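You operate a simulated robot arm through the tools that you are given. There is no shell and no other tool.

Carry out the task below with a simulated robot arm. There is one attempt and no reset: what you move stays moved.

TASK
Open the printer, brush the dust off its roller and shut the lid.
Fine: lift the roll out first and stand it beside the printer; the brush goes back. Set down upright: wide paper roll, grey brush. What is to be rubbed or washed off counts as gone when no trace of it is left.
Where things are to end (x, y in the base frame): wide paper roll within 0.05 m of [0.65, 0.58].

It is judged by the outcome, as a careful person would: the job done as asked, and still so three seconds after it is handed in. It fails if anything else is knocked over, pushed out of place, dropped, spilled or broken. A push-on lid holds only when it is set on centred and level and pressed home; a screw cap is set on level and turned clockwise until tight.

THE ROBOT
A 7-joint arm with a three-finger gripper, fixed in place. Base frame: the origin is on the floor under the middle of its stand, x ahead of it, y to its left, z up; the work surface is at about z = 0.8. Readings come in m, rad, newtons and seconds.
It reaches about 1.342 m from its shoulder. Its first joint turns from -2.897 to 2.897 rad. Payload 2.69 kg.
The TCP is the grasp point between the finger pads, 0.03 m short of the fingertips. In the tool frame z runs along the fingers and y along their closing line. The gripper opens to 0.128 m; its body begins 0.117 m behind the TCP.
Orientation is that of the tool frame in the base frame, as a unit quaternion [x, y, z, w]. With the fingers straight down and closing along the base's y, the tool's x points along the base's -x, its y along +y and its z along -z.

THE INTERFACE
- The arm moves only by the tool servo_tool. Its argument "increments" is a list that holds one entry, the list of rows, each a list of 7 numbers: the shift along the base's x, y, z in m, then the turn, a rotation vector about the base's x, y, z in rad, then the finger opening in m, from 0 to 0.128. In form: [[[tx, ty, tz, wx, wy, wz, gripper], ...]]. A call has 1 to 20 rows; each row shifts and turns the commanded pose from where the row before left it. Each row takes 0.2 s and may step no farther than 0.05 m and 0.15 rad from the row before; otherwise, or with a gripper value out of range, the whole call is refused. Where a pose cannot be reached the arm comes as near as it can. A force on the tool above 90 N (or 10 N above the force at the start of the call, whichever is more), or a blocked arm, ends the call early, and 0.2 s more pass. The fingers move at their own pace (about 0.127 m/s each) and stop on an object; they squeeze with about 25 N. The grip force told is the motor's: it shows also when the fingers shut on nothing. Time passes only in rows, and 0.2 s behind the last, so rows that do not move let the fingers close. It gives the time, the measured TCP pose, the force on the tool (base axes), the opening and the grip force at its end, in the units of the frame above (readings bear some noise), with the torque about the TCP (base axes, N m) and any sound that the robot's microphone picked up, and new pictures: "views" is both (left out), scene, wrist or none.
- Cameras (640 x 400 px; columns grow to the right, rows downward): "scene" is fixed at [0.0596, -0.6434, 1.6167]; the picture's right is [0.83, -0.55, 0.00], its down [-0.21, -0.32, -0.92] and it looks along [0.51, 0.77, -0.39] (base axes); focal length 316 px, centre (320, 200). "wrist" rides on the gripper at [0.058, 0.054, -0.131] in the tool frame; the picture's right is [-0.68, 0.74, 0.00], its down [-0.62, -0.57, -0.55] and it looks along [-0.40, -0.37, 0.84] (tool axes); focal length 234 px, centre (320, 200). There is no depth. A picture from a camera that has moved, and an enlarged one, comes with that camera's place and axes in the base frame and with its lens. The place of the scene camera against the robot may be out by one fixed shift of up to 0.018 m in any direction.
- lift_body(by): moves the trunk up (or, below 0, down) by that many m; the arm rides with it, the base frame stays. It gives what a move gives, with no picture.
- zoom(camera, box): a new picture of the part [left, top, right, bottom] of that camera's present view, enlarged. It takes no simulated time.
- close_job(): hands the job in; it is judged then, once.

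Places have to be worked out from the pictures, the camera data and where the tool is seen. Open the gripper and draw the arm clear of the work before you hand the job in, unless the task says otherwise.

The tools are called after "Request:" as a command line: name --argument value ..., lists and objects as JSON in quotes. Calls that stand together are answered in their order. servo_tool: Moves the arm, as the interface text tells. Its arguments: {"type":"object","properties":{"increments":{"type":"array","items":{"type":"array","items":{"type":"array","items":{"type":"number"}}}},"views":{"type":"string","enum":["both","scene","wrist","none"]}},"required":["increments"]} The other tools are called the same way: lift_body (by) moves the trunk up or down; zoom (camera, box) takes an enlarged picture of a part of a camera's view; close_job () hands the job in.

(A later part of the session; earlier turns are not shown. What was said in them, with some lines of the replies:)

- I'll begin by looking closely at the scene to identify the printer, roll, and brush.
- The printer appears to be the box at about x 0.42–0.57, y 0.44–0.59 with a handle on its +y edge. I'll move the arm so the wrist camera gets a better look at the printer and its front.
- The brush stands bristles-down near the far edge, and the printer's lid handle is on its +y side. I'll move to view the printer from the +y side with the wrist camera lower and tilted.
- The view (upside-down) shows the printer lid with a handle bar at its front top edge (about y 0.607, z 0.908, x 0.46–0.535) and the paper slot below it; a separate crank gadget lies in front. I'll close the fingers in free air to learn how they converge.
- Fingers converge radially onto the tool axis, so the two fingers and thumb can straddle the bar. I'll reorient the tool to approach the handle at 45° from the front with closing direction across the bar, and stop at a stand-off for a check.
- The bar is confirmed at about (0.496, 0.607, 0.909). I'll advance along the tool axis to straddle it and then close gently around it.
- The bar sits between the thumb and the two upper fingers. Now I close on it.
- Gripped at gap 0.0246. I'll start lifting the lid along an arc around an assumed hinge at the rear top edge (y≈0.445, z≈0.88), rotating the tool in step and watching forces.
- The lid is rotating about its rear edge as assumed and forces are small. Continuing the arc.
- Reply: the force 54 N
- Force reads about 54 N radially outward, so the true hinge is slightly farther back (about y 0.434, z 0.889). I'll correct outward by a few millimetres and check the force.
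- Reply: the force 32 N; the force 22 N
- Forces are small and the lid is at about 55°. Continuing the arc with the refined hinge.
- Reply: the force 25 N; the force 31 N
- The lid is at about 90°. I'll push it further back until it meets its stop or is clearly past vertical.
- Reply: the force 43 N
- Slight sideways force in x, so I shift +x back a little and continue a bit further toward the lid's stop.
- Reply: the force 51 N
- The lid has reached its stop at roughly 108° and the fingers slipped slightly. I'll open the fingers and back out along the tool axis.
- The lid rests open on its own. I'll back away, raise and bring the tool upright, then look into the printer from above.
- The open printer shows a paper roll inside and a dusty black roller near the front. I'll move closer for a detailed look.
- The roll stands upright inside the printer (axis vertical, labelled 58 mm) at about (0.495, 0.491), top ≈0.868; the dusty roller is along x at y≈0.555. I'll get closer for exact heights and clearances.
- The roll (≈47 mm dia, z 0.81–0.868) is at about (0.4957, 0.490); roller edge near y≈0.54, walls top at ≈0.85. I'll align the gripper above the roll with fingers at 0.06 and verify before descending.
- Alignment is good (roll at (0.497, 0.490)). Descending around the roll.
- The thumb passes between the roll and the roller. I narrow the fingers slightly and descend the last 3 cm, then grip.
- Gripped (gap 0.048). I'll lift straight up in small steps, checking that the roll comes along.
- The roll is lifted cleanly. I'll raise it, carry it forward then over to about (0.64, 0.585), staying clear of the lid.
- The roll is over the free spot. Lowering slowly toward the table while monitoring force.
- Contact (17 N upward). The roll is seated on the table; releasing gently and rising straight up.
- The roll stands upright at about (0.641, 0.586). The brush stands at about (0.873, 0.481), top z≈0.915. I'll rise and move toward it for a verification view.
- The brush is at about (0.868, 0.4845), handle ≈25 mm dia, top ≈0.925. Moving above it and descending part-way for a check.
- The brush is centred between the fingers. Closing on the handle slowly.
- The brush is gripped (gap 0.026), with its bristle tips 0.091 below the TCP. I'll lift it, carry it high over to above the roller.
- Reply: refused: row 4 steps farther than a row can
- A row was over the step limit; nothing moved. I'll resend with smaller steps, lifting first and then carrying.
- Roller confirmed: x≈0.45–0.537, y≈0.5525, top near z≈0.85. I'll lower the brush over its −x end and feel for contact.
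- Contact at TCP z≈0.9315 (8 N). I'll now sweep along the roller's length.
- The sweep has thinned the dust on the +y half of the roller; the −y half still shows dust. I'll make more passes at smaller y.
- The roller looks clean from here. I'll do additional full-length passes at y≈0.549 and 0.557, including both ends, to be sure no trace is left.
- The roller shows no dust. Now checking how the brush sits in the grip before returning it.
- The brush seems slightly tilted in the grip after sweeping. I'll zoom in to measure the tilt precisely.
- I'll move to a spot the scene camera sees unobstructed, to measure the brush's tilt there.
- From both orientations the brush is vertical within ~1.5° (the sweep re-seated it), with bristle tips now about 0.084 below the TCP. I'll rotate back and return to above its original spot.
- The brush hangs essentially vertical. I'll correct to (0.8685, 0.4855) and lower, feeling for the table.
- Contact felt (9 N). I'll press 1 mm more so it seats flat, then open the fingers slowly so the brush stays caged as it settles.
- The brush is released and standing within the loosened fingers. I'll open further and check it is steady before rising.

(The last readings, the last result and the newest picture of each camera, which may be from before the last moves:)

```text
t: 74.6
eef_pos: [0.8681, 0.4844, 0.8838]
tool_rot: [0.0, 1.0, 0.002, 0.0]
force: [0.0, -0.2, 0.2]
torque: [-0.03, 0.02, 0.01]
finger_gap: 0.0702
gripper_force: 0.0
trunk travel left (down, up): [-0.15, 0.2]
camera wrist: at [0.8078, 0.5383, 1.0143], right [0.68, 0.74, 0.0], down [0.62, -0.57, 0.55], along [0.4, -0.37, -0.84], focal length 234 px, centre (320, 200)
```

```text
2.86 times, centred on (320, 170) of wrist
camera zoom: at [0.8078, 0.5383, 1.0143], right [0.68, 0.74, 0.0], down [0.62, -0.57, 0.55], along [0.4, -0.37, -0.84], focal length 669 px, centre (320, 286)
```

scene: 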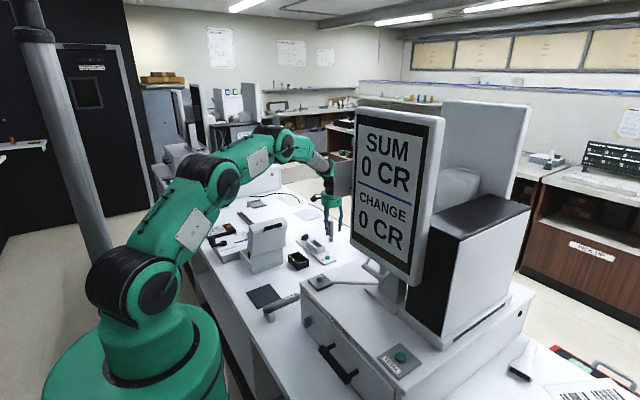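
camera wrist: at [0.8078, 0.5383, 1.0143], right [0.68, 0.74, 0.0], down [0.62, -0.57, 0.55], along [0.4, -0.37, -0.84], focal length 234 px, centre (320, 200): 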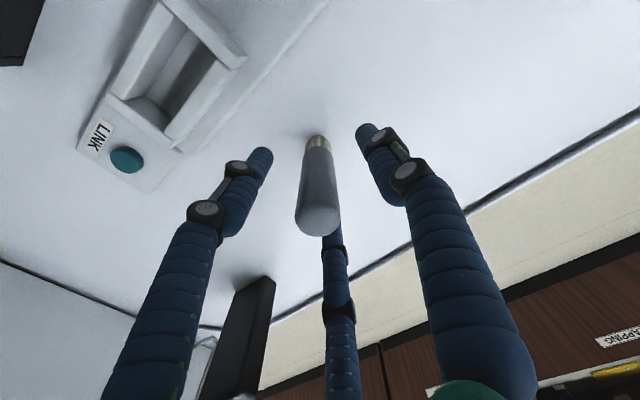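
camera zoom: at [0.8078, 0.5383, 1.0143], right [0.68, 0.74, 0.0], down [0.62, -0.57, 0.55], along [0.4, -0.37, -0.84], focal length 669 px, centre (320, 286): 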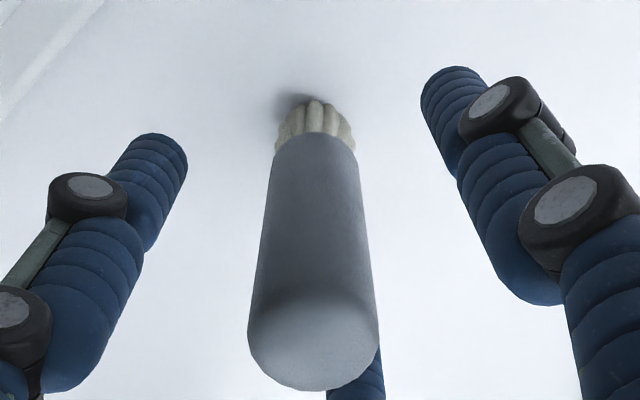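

The brush stands upright on its own at its original place. I'll rise clear and move back toward the printer to look at the open lid's handle.

Request:
servo_tool --increments '[[[0, 0, 0.03, 0, 0, 0, 0.07], [0, 0, 0.045, 0, 0, 0, 0.07], [0, 0, 0.045, 0, 0, 0, 0.07], [0, 0, 0.045, 0, 0, 0, 0.07], [-0.04, 0.0, 0.02, 0, 0, 0, 0.07], [-0.045, 0.0, 0.02, 0, 0, 0, 0.07], [-0.045, 0.0, 0.02, 0, 0, 0, 0.07], [-0.045, 0.0, 0.02, 0, 0, 0, 0.07], [-0.045, 0.0, 0.01, 0, 0, 0, 0.07], [-0.045, 0.0, 0, 0, 0, 0, 0.07], [-0.045, 0.0, 0, 0, 0, 0, 0.07], [-0.045, 0.0, 0, 0, 0, 0, 0.07], [-0.04, 0.0, 0, 0, 0, 0, 0.07], [0, 0, 0, 0, 0, 0, 0.07]]]' --views "both"

Request:
zoom --camera "scene" --box '[220, 190, 350, 280]'

Request:
zoom --camera "wrist" --box '[180, 40, 460, 260]'

```text
t: 77.6
eef_pos: [0.4742, 0.4837, 1.1399]
tool_rot: [0.0, 1.0, 0.001, -0.001]
force: [-0.7, 0.0, -0.1]
torque: [0.0, -0.06, -0.01]
finger_gap: 0.0702
gripper_force: 0.0
trunk travel left (down, up): [-0.15, 0.2]
camera wrist: at [0.4131, 0.5372, 1.2711], right [0.68, 0.74, 0.0], down [0.62, -0.57, 0.55], along [0.4, -0.37, -0.84], focal length 234 px, centre (320, 200)
```

scene: 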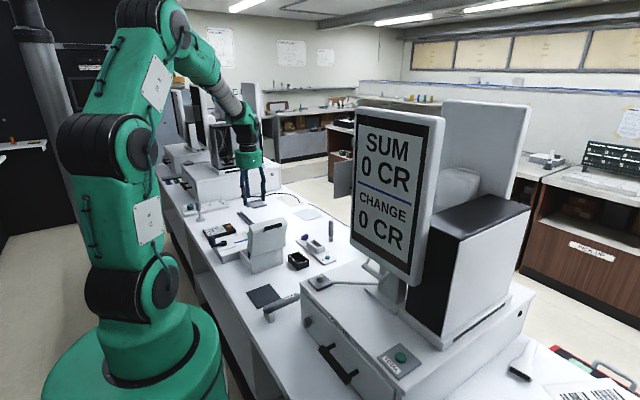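
wrist: 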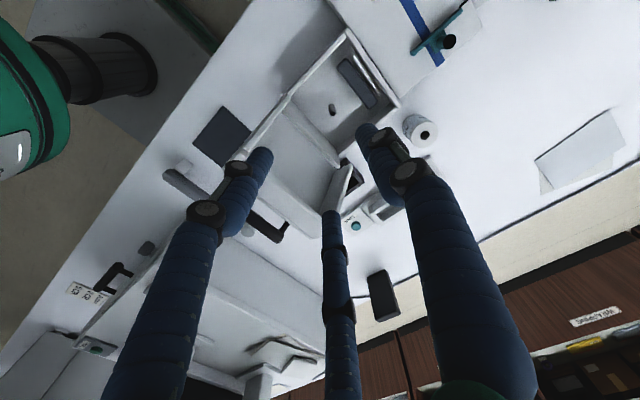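

```text
4.44 times, centred on (285, 235) of scene
camera zoom: at [0.0596, -0.6434, 1.6167], right [0.83, -0.55, 0.0], down [-0.21, -0.32, -0.92], along [0.51, 0.77, -0.39], focal length 1403 px, centre (476, 44)
```

zoom: 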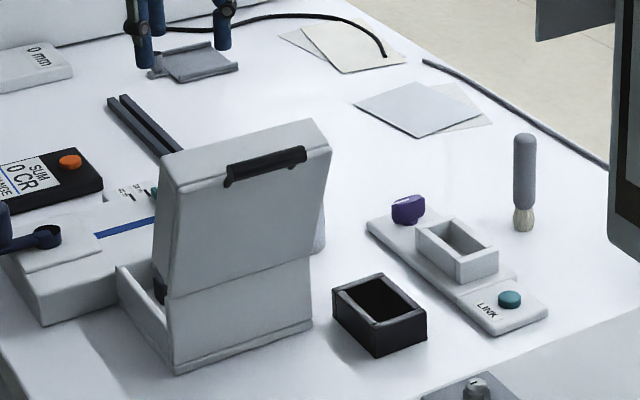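

```text
1.82 times, centred on (320, 150) of wrist
camera zoom: at [0.4131, 0.5372, 1.2711], right [0.68, 0.74, 0.0], down [0.62, -0.57, 0.55], along [0.4, -0.37, -0.84], focal length 426 px, centre (320, 291)
```

zoom: 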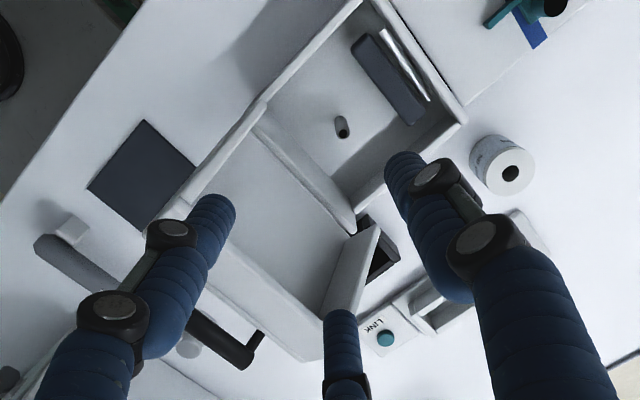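

Request:
zoom --camera "wrist" --box '[325, 45, 395, 115]'

```text
5.71 times, centred on (360, 80) of wrist
camera zoom: at [0.4131, 0.5372, 1.2711], right [0.68, 0.74, 0.0], down [0.62, -0.57, 0.55], along [0.4, -0.37, -0.84], focal length 1338 px, centre (91, 886)
```

zoom: 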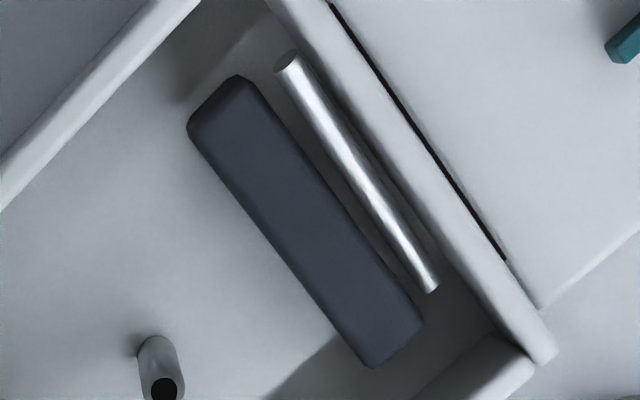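

Roller is clean and the roll and brush stand upright. The open lid's bar is at about (y 0.357, z 1.043), lid angle ≈110°. I'll move behind it with the tool tilted to match, at a stand-off.

Request:
servo_tool --increments '[[[0.011, 0, 0.045, 0, 0, 0, 0.07], [0.0113, -0.02, 0.04, 0, 0, 0, 0.07], [0, -0.04, 0, 0.142, 0, 0, 0.07], [0, -0.04, 0, 0.142, 0, 0, 0.07], [0, -0.04, 0, 0.142, 0, 0, 0.07], [0, -0.04, 0, 0.142, 0, 0, 0.07], [0, -0.03, 0, 0.142, 0, 0, 0.07], [0, 0, -0.03, 0.142, 0, 0, 0.07], [0, 0, -0.04, 0.142, 0, 0, 0.07], [0, 0, -0.04, 0.141, 0, 0, 0.07], [0, 0, -0.0385, 0, 0, 0, 0.07], [0, 0, 0, 0, 0, 0, 0.07]]]' --views "both"

Request:
zoom --camera "wrist" --box '[220, 60, 420, 220]'

Request:
zoom --camera "scene" --box '[220, 180, 350, 280]'

```text
t: 80.2
eef_pos: [0.4948, 0.2719, 1.0763]
tool_rot: [0.0, 0.842, 0.54, 0.0]
force: [0.5, -0.8, 0.2]
torque: [0.03, 0.07, 0.03]
finger_gap: 0.0703
gripper_force: 0.1
trunk travel left (down, up): [-0.15, 0.2]
camera wrist: at [0.4344, 0.1765, 1.1797], right [0.68, 0.31, 0.67], down [0.62, -0.73, -0.29], along [0.4, 0.6, -0.69], focal length 234 px, centre (320, 200)
```

scene: 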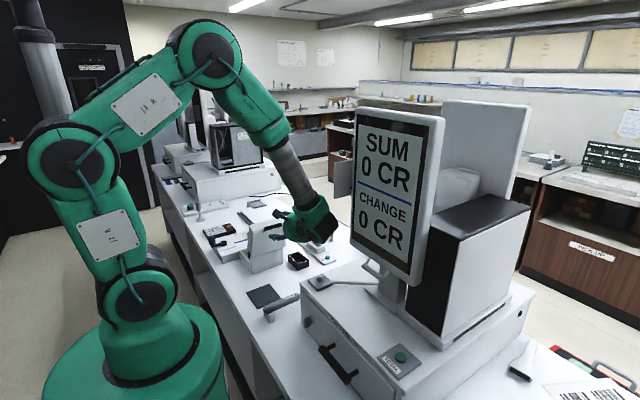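
wrist: 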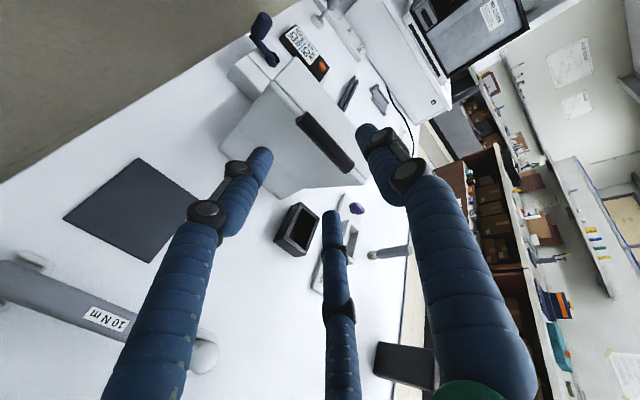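

```text
2.50 times, centred on (320, 140) of wrist
camera zoom: at [0.4344, 0.1765, 1.1797], right [0.68, 0.31, 0.67], down [0.62, -0.73, -0.29], along [0.4, 0.6, -0.69], focal length 585 px, centre (320, 350)
```

zoom: 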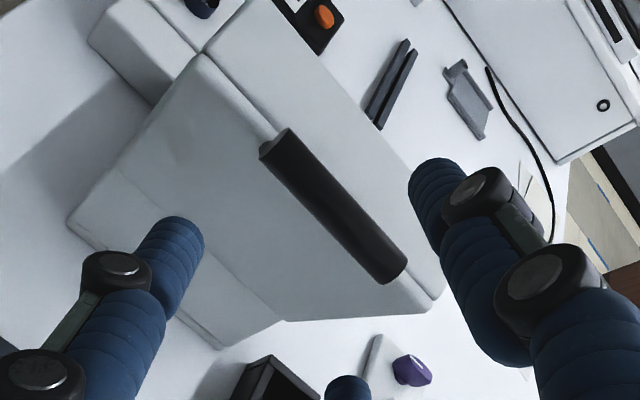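

```text
4.00 times, centred on (285, 230) of scene
camera zoom: at [0.0596, -0.6434, 1.6167], right [0.83, -0.55, 0.0], down [-0.21, -0.32, -0.92], along [0.51, 0.77, -0.39], focal length 1263 px, centre (460, 80)
```

zoom: 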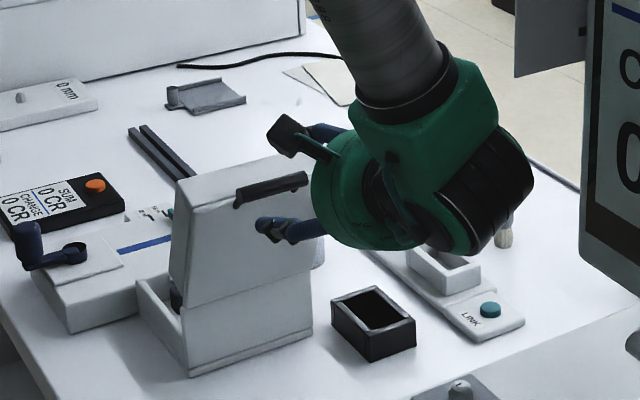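

Bar is aligned with the grip (0.089 ahead along the tool axis). Advancing to straddle it.

Request:
servo_tool --increments '[[[0.001, 0.024, -0.011, 0, 0, 0, 0.07], [0, 0.024, -0.011, 0, 0, 0, 0.07], [0, 0.0238, -0.011, 0, 0, 0, 0.07], [0, 0, 0, 0, 0, 0, 0.07]]]' --views "both"

Request:
zoom --camera "wrist" --box '[220, 60, 420, 220]'

Request:
zoom --camera "scene" --box '[230, 190, 310, 260]'

```text
t: 81.2
eef_pos: [0.4953, 0.348, 1.0417]
tool_rot: [-0.001, 0.842, 0.54, 0.0]
force: [-0.4, -0.2, 0.5]
torque: [0.01, -0.02, -0.03]
finger_gap: 0.0701
gripper_force: 0.2
trunk travel left (down, up): [-0.15, 0.2]
camera wrist: at [0.4359, 0.2515, 1.1454], right [0.68, 0.31, 0.67], down [0.62, -0.73, -0.28], along [0.4, 0.6, -0.69], focal length 234 px, centre (320, 200)
```

scene: 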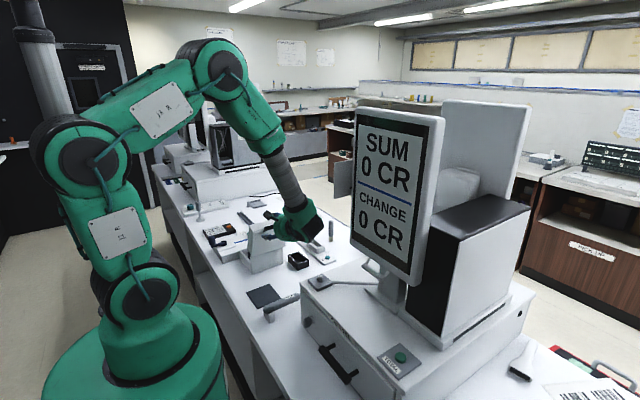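
wrist: 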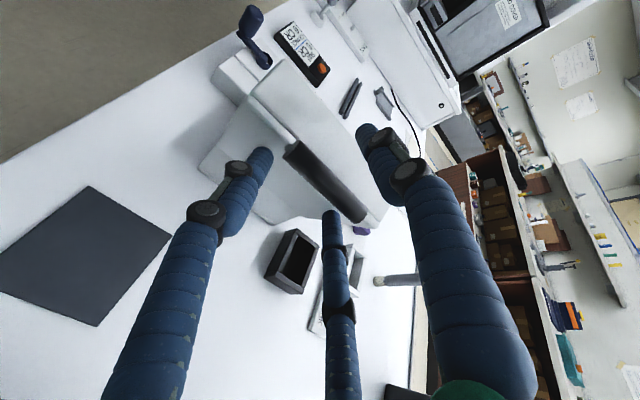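

```text
2.50 times, centred on (320, 140) of wrist
camera zoom: at [0.4359, 0.2515, 1.1454], right [0.68, 0.31, 0.67], down [0.62, -0.73, -0.28], along [0.4, 0.6, -0.69], focal length 585 px, centre (320, 350)
```

zoom: 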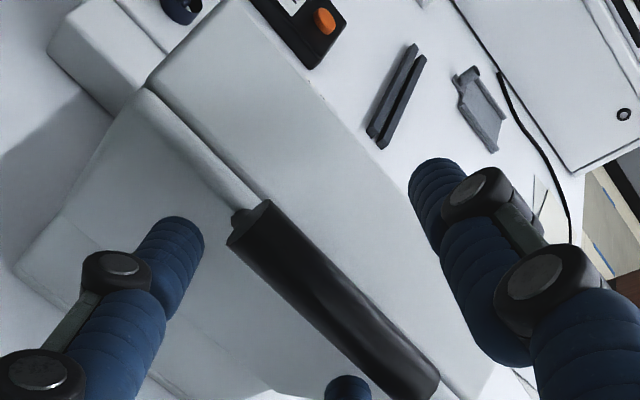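

```text
5.71 times, centred on (270, 225) of scene
camera zoom: at [0.0596, -0.6434, 1.6167], right [0.83, -0.55, 0.0], down [-0.21, -0.32, -0.92], along [0.51, 0.77, -0.39], focal length 1804 px, centre (606, 57)
```

zoom: 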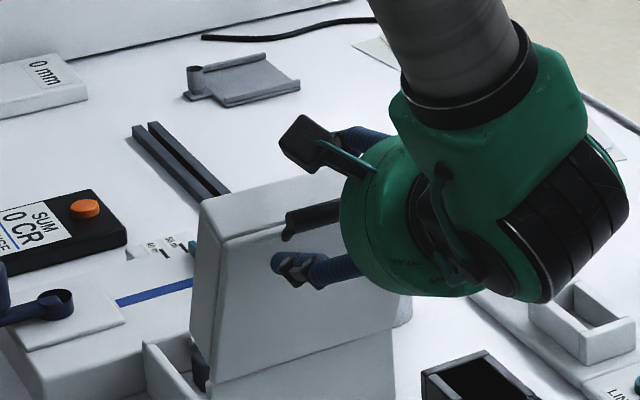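

The bar is between thumb and fingers as in the first grasp. Closing.

Request:
servo_tool --increments '[[[0, 0, 0, 0, 0, 0, 0.045], [0, 0, 0, 0, 0, 0, 0.03], [0, 0, 0, 0, 0, 0, 0.02], [0, 0, 0, 0, 0, 0, 0.012], [0, 0, 0, 0, 0, 0, 0.01]]]' --views "wrist"

```text
t: 82.4
eef_pos: [0.4963, 0.3474, 1.0419]
tool_rot: [0.0, 0.842, 0.539, 0.0]
force: [-1.2, 2.0, -4.5]
torque: [-0.05, 0.02, 0.01]
finger_gap: 0.0246
gripper_force: 45.0
trunk travel left (down, up): [-0.15, 0.2]
camera wrist: at [0.4357, 0.2512, 1.1454], right [0.68, 0.31, 0.67], down [0.62, -0.73, -0.28], along [0.4, 0.6, -0.69], focal length 234 px, centre (320, 200)
```

wrist: 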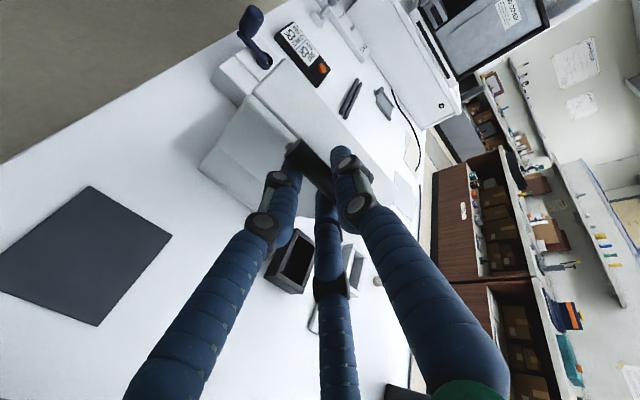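

Gripped firmly (same 0.0246 gap). Now I swing the lid back along the reverse arc, checking forces.

Request:
servo_tool --increments '[[[0, 0.0157, 0.0079, -0.1, 0, 0, 0.01], [0, 0.0164, 0.0062, -0.1, 0, 0, 0.01], [0, 0.017, 0.0046, -0.1, 0, 0, 0.01], [0, 0.0174, 0.0029, -0.1, 0, 0, 0.01]]]' --views "scene"

```text
t: 83.4
eef_pos: [0.4965, 0.4129, 1.0656]
tool_rot: [0.001, 0.933, 0.361, 0.0]
force: [1.0, 3.3, -5.0]
torque: [0.35, -0.08, -0.01]
finger_gap: 0.0245
gripper_force: 44.6
trunk travel left (down, up): [-0.15, 0.2]
```

scene: 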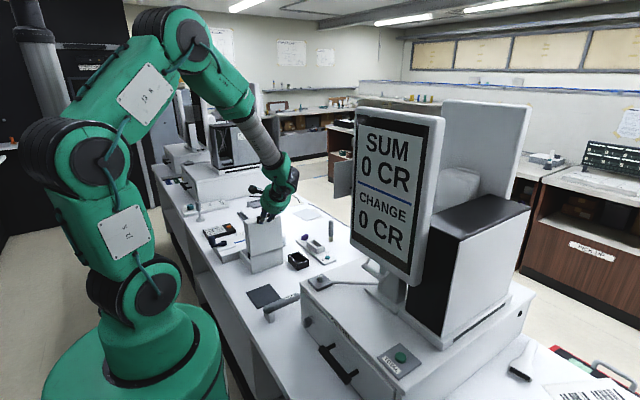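

Forces are tiny; continuing the arc past vertical.

Request:
servo_tool --increments '[[[0, 0.0175, 0.0012, -0.1, 0, 0, 0.01], [0, 0.0176, -0.0006, -0.1, 0, 0, 0.01], [0, 0.0174, -0.0024, -0.1, 0, 0, 0.01], [0, 0.0172, -0.0041, -0.1, 0, 0, 0.01]]]' --views "none"

```text
t: 84.4
eef_pos: [0.4977, 0.4826, 1.0601]
tool_rot: [0.0, 0.986, 0.169, 0.002]
force: [1.0, 6.3, 12.9]
torque: [0.48, 0.48, 0.12]
finger_gap: 0.0243
gripper_force: 44.6
trunk travel left (down, up): [-0.15, 0.2]
```

Request:
servo_tool --increments '[[[0, 0.0166, -0.0048, -0.1, 0, 0, 0.01], [0, 0.0162, -0.0072, -0.1, 0, 0, 0.01], [0, 0.0154, -0.009, -0.1, 0, 0, 0.01], [0, 0.0143, -0.0104, -0.1, 0, 0, 0.01]]]' --views "scene"

Request:
zoom --camera "scene" --box '[200, 170, 310, 280]'

```text
t: 85.4
eef_pos: [0.4958, 0.5471, 1.0254]
tool_rot: [0.0, 0.999, -0.032, 0.0]
force: [0.3, 6.2, 3.0]
torque: [0.47, 0.39, 0.02]
finger_gap: 0.0248
gripper_force: 44.7
trunk travel left (down, up): [-0.15, 0.2]
```

scene: 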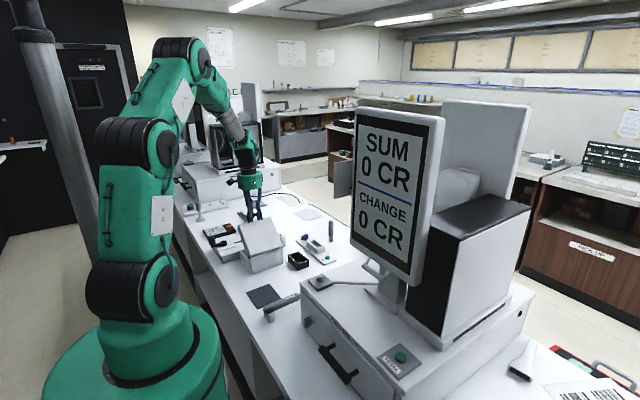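

```text
3.64 times, centred on (255, 225) of scene
camera zoom: at [0.0596, -0.6434, 1.6167], right [0.83, -0.55, 0.0], down [-0.21, -0.32, -0.92], along [0.51, 0.77, -0.39], focal length 1148 px, centre (556, 109)
```

zoom: 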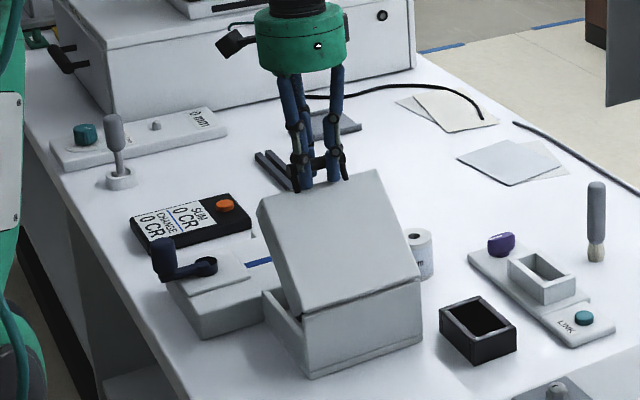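

Going well; roll and brush stand undisturbed. Continuing to lower the lid.

Request:
servo_tool --increments '[[[0, 0.0131, -0.0118, -0.1, 0, 0, 0.01], [0, 0.0118, -0.013, -0.1, 0, 0, 0.01], [0, 0.0104, -0.0142, -0.1, 0, 0, 0.01], [0, 0.009, -0.0151, -0.1, 0, 0, 0.01]]]' --views "none"

```text
t: 86.4
eef_pos: [0.4968, 0.5904, 0.9714]
tool_rot: [0.0, 0.974, -0.229, -0.001]
force: [-3.8, -5.6, -6.1]
torque: [0.31, 0.5, -0.24]
finger_gap: 0.0241
gripper_force: 45.1
trunk travel left (down, up): [-0.15, 0.2]
```

Request:
servo_tool --increments '[[[0, 0.0073, -0.0159, -0.1, 0, 0, 0.01], [0, 0.0055, -0.0167, -0.1, 0, 0, 0.01]]]' --views "none"

```text
t: 87.0
eef_pos: [0.496, 0.6019, 0.9383]
tool_rot: [0.0, 0.946, -0.324, 0.0]
force: [-5.6, -1.2, -4.0]
torque: [0.39, 0.51, -0.29]
finger_gap: 0.0244
gripper_force: 45.1
trunk travel left (down, up): [-0.15, 0.2]
```

Request:
servo_tool --increments '[[[0, 0.002, -0.009, -0.05, 0, 0, 0.01], [0, 0.002, -0.008, -0.05, 0, 0, 0.01], [0, 0, 0, 0, 0, 0, 0.01]]]' --views "none"

```text
t: 87.8
eef_pos: [0.4979, 0.6061, 0.921]
tool_rot: [0.0, 0.928, -0.372, 0.0]
force: [-6.5, -4.1, -1.6]
torque: [-0.2, 0.06, -0.03]
finger_gap: 0.0245
gripper_force: 45.6
trunk travel left (down, up): [-0.15, 0.2]
```

Request:
servo_tool --increments '[[[0, 0.0007, -0.003, -0.02, 0, 0, 0.01], [0, 0.0, -0.002, -0.005, 0, 0, 0.01], [0, 0, 0, 0, 0, 0, 0.01]]]' --views "scene"

Request:
zoom --camera "scene" --box '[210, 190, 300, 280]'

```text
t: 88.6
eef_pos: [0.4973, 0.6084, 0.9175]
tool_rot: [0.001, 0.924, -0.383, 0.0]
force: [-2.1, -4.2, 1.2]
torque: [-0.07, 0.17, -0.19]
finger_gap: 0.0243
gripper_force: 44.8
trunk travel left (down, up): [-0.15, 0.2]
```

scene: 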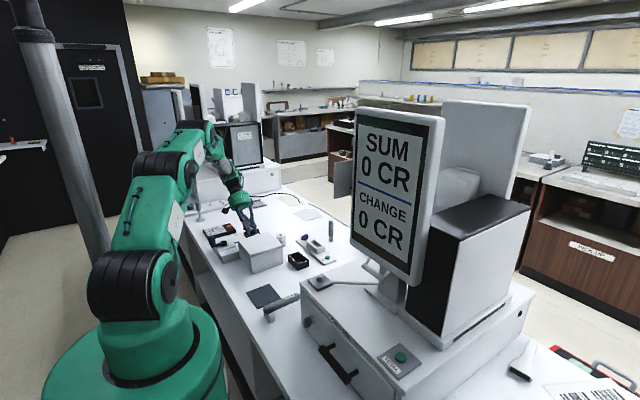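

```text
4.44 times, centred on (255, 235) of scene
camera zoom: at [0.0596, -0.6434, 1.6167], right [0.83, -0.55, 0.0], down [-0.21, -0.32, -0.92], along [0.51, 0.77, -0.39], focal length 1403 px, centre (609, 44)
```

zoom: 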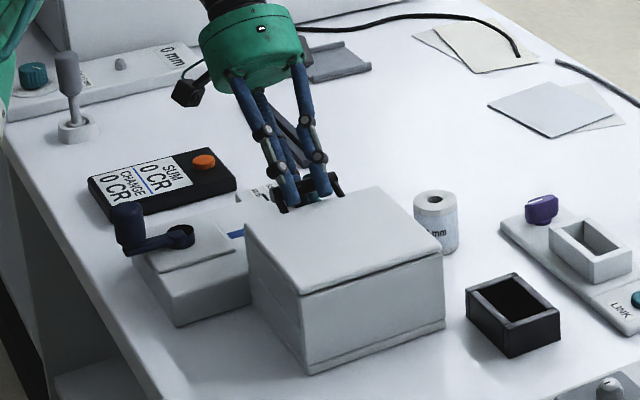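

The lid is back at its closed pose. I'll press slightly down to confirm it is fully shut.

Request:
servo_tool --increments '[[[0, 0, -0.002, 0, 0, 0, 0.01], [0, 0, -0.001, 0, 0, 0, 0.01], [0, 0, 0, 0, 0, 0, 0.01]]]' --views "none"

```text
t: 89.4
eef_pos: [0.4973, 0.6069, 0.9182]
tool_rot: [0.001, 0.924, -0.382, 0.001]
force: [-0.6, -5.8, 25.8]
torque: [-0.26, 0.52, -0.38]
finger_gap: 0.0245
gripper_force: 44.9
trunk travel left (down, up): [-0.15, 0.2]
```

The lid resists at 26 N: fully shut. Relieving the press, opening, and backing out the way I came in.

Request:
servo_tool --increments '[[[0, 0, 0.003, 0, 0, 0, 0.02], [0, 0, 0, 0, 0, 0, 0.045], [0, 0, 0, 0, 0, 0, 0.07], [0, 0, 0, 0, 0, 0, 0.07], [0, 0.012, 0.012, 0, 0, 0, 0.07], [0, 0.023, 0.024, 0, 0, 0, 0.07], [0, 0.023, 0.024, 0, 0, 0, 0.07], [0, 0.023, 0.03, 0, 0, 0, 0.07], [0, 0.02, 0.04, 0, 0, 0, 0.07]]]' --views "both"

Request:
zoom --camera "wrist" --box '[200, 40, 420, 220]'

Request:
zoom --camera "scene" --box '[210, 190, 350, 290]'

```text
t: 91.4
eef_pos: [0.4963, 0.7071, 1.0469]
tool_rot: [0.0, 0.924, -0.383, -0.001]
force: [-0.3, -0.2, -0.5]
torque: [-0.02, -0.01, 0.0]
finger_gap: 0.0701
gripper_force: 0.1
trunk travel left (down, up): [-0.15, 0.2]
camera wrist: at [0.4362, 0.8384, 1.102], right [0.68, 0.52, -0.52], down [0.62, -0.01, 0.79], along [0.4, -0.85, -0.33], focal length 234 px, centre (320, 200)
```

scene: 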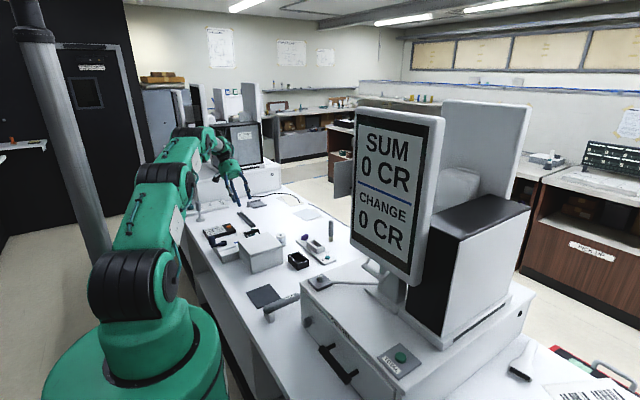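
wrist: 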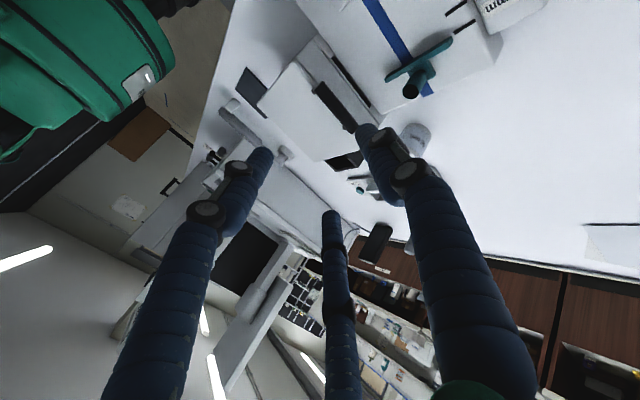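

```text
2.22 times, centred on (310, 130) of wrist
camera zoom: at [0.4362, 0.8384, 1.102], right [0.68, 0.52, -0.52], down [0.62, -0.01, 0.79], along [0.4, -0.85, -0.33], focal length 520 px, centre (342, 356)
```

zoom: 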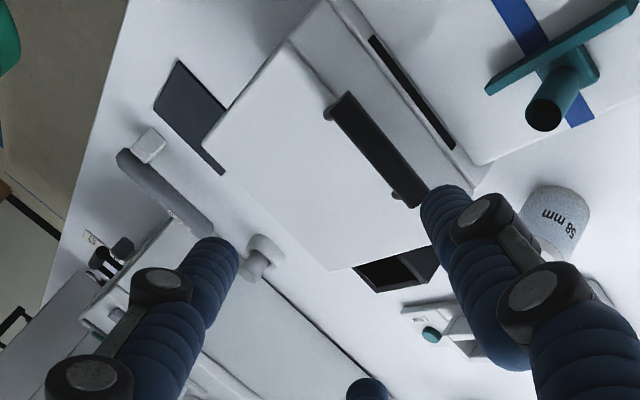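

```text
4.00 times, centred on (280, 240) of scene
camera zoom: at [0.0596, -0.6434, 1.6167], right [0.83, -0.55, 0.0], down [-0.21, -0.32, -0.92], along [0.51, 0.77, -0.39], focal length 1263 px, centre (480, 40)
```

zoom: 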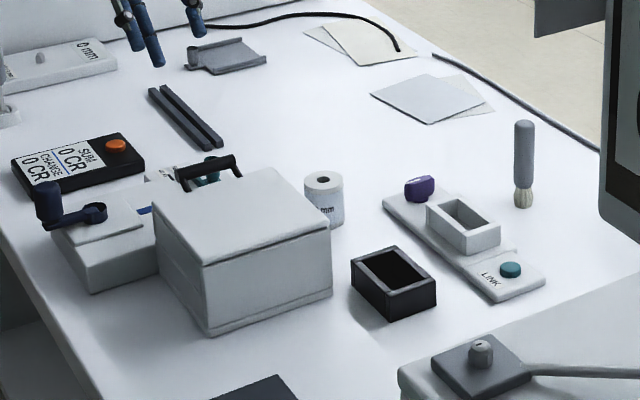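

The lid is shut, with roll and brush both upright. I'll retreat the arm up and away and compare the printer with the initial view.

Request:
servo_tool --increments '[[[0, 0.01, 0.045, 0.13, 0, 0, 0.1], [0, 0.0, 0.045, 0.13, 0, 0, 0.128], [0, 0.0, 0.045, 0.13, 0, 0, 0.128], [0, 0, 0.045, 0.13, 0, 0, 0.128], [-0.03, 0, 0.03, 0.13, 0, 0, 0.128], [-0.04, 0, 0, 0.135, 0, 0, 0.128], [-0.04, 0, 0, 0, 0, 0, 0.128], [-0.04, 0, 0, 0, 0, 0, 0.128], [0, 0, 0, 0, 0, 0, 0.128]]]' --views "both"

Request:
zoom --camera "scene" --box '[230, 225, 290, 275]'

Request:
zoom --camera "scene" --box '[280, 200, 350, 270]'

Request:
zoom --camera "wrist" --box '[220, 60, 440, 260]'

```text
t: 93.4
eef_pos: [0.3465, 0.7187, 1.2562]
tool_rot: [-0.001, 1.0, 0.001, 0.0]
force: [-1.5, 0.3, 0.7]
torque: [-0.01, -0.08, -0.01]
finger_gap: 0.1281
gripper_force: 0.1
trunk travel left (down, up): [-0.15, 0.2]
camera wrist: at [0.2854, 0.7727, 1.3861], right [0.68, 0.74, 0.0], down [0.62, -0.56, 0.55], along [0.4, -0.37, -0.84], focal length 234 px, centre (320, 200)
```

scene: 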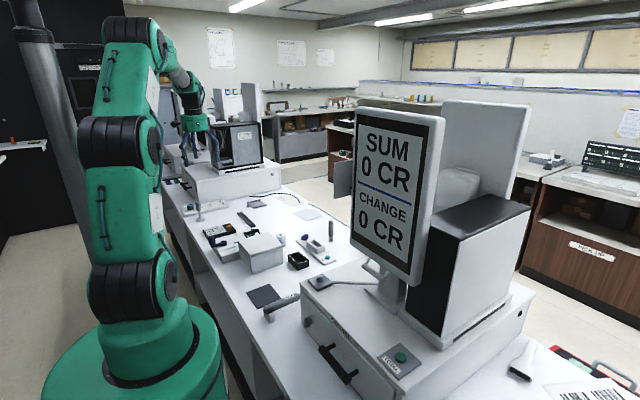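
wrist: 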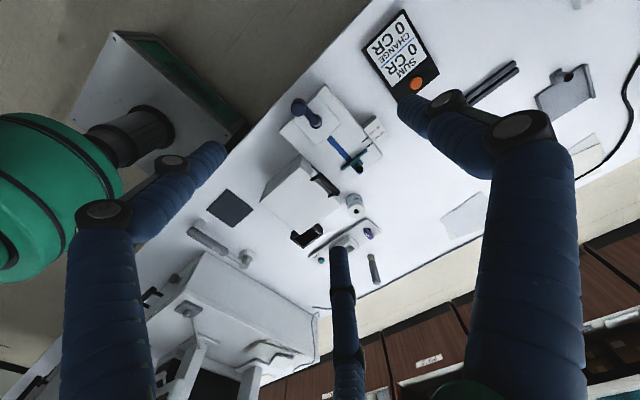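

```text
8.00 times, centred on (260, 250) of scene
camera zoom: at [0.0596, -0.6434, 1.6167], right [0.83, -0.55, 0.0], down [-0.21, -0.32, -0.92], along [0.51, 0.77, -0.39], focal length 2526 px, centre (800, -200)
```

zoom: 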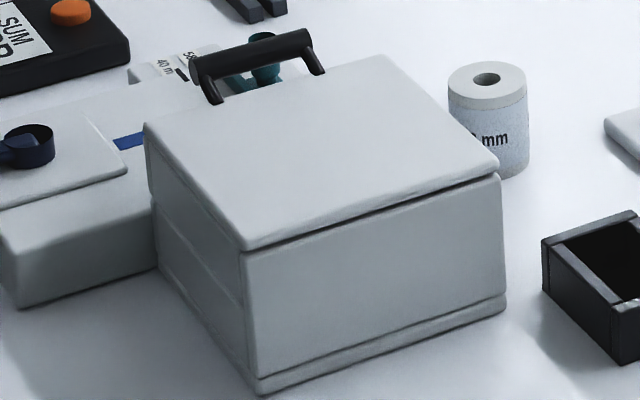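

```text
5.71 times, centred on (315, 235) of scene
camera zoom: at [0.0596, -0.6434, 1.6167], right [0.83, -0.55, 0.0], down [-0.21, -0.32, -0.92], along [0.51, 0.77, -0.39], focal length 1804 px, centre (349, 0)
```

zoom: 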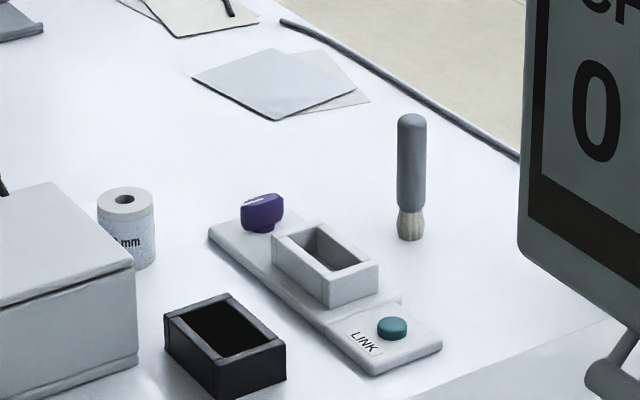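

```text
2.00 times, centred on (330, 160) of wrist
camera zoom: at [0.2854, 0.7727, 1.3861], right [0.68, 0.74, 0.0], down [0.62, -0.56, 0.55], along [0.4, -0.37, -0.84], focal length 468 px, centre (300, 280)
```

zoom: 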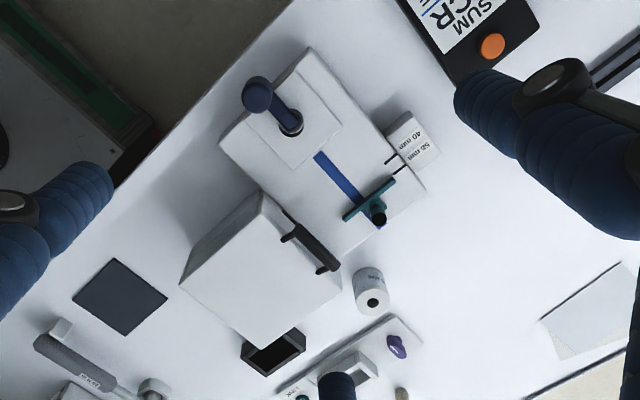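

Everything checks out: the lid looks exactly as it did at the start, the roll stands upright at about (0.64, 0.586), and the brush stands upright within about 1 cm of its old spot. The roller was dust-free before closing, and the gripper is open and clear. Handing in.

Request:
close_job

```text
The job is handed in.
```

The job is handed in: the printer lid is shut, its roller is clean, and the roll and the brush are both standing upright.

- **Roller:** I brushed it along its full length several times. In close-up views before I closed the lid, no dust was left.
- **Paper roll:** It stands upright at about (0.64, 0.586), roughly 0.01 m from the target.
- **Brush:** It stands upright about 1 cm from where it started. I did not pick it up again to correct that, to avoid the risk of knocking it over.
- **Lid:** It pushed back at about 26 N when I pressed it, so it is fully down, and it looks the same as at the start.
- **Surroundings:** I saw nothing else moved or knocked over. The gripper is open and the arm is well clear of the printer.
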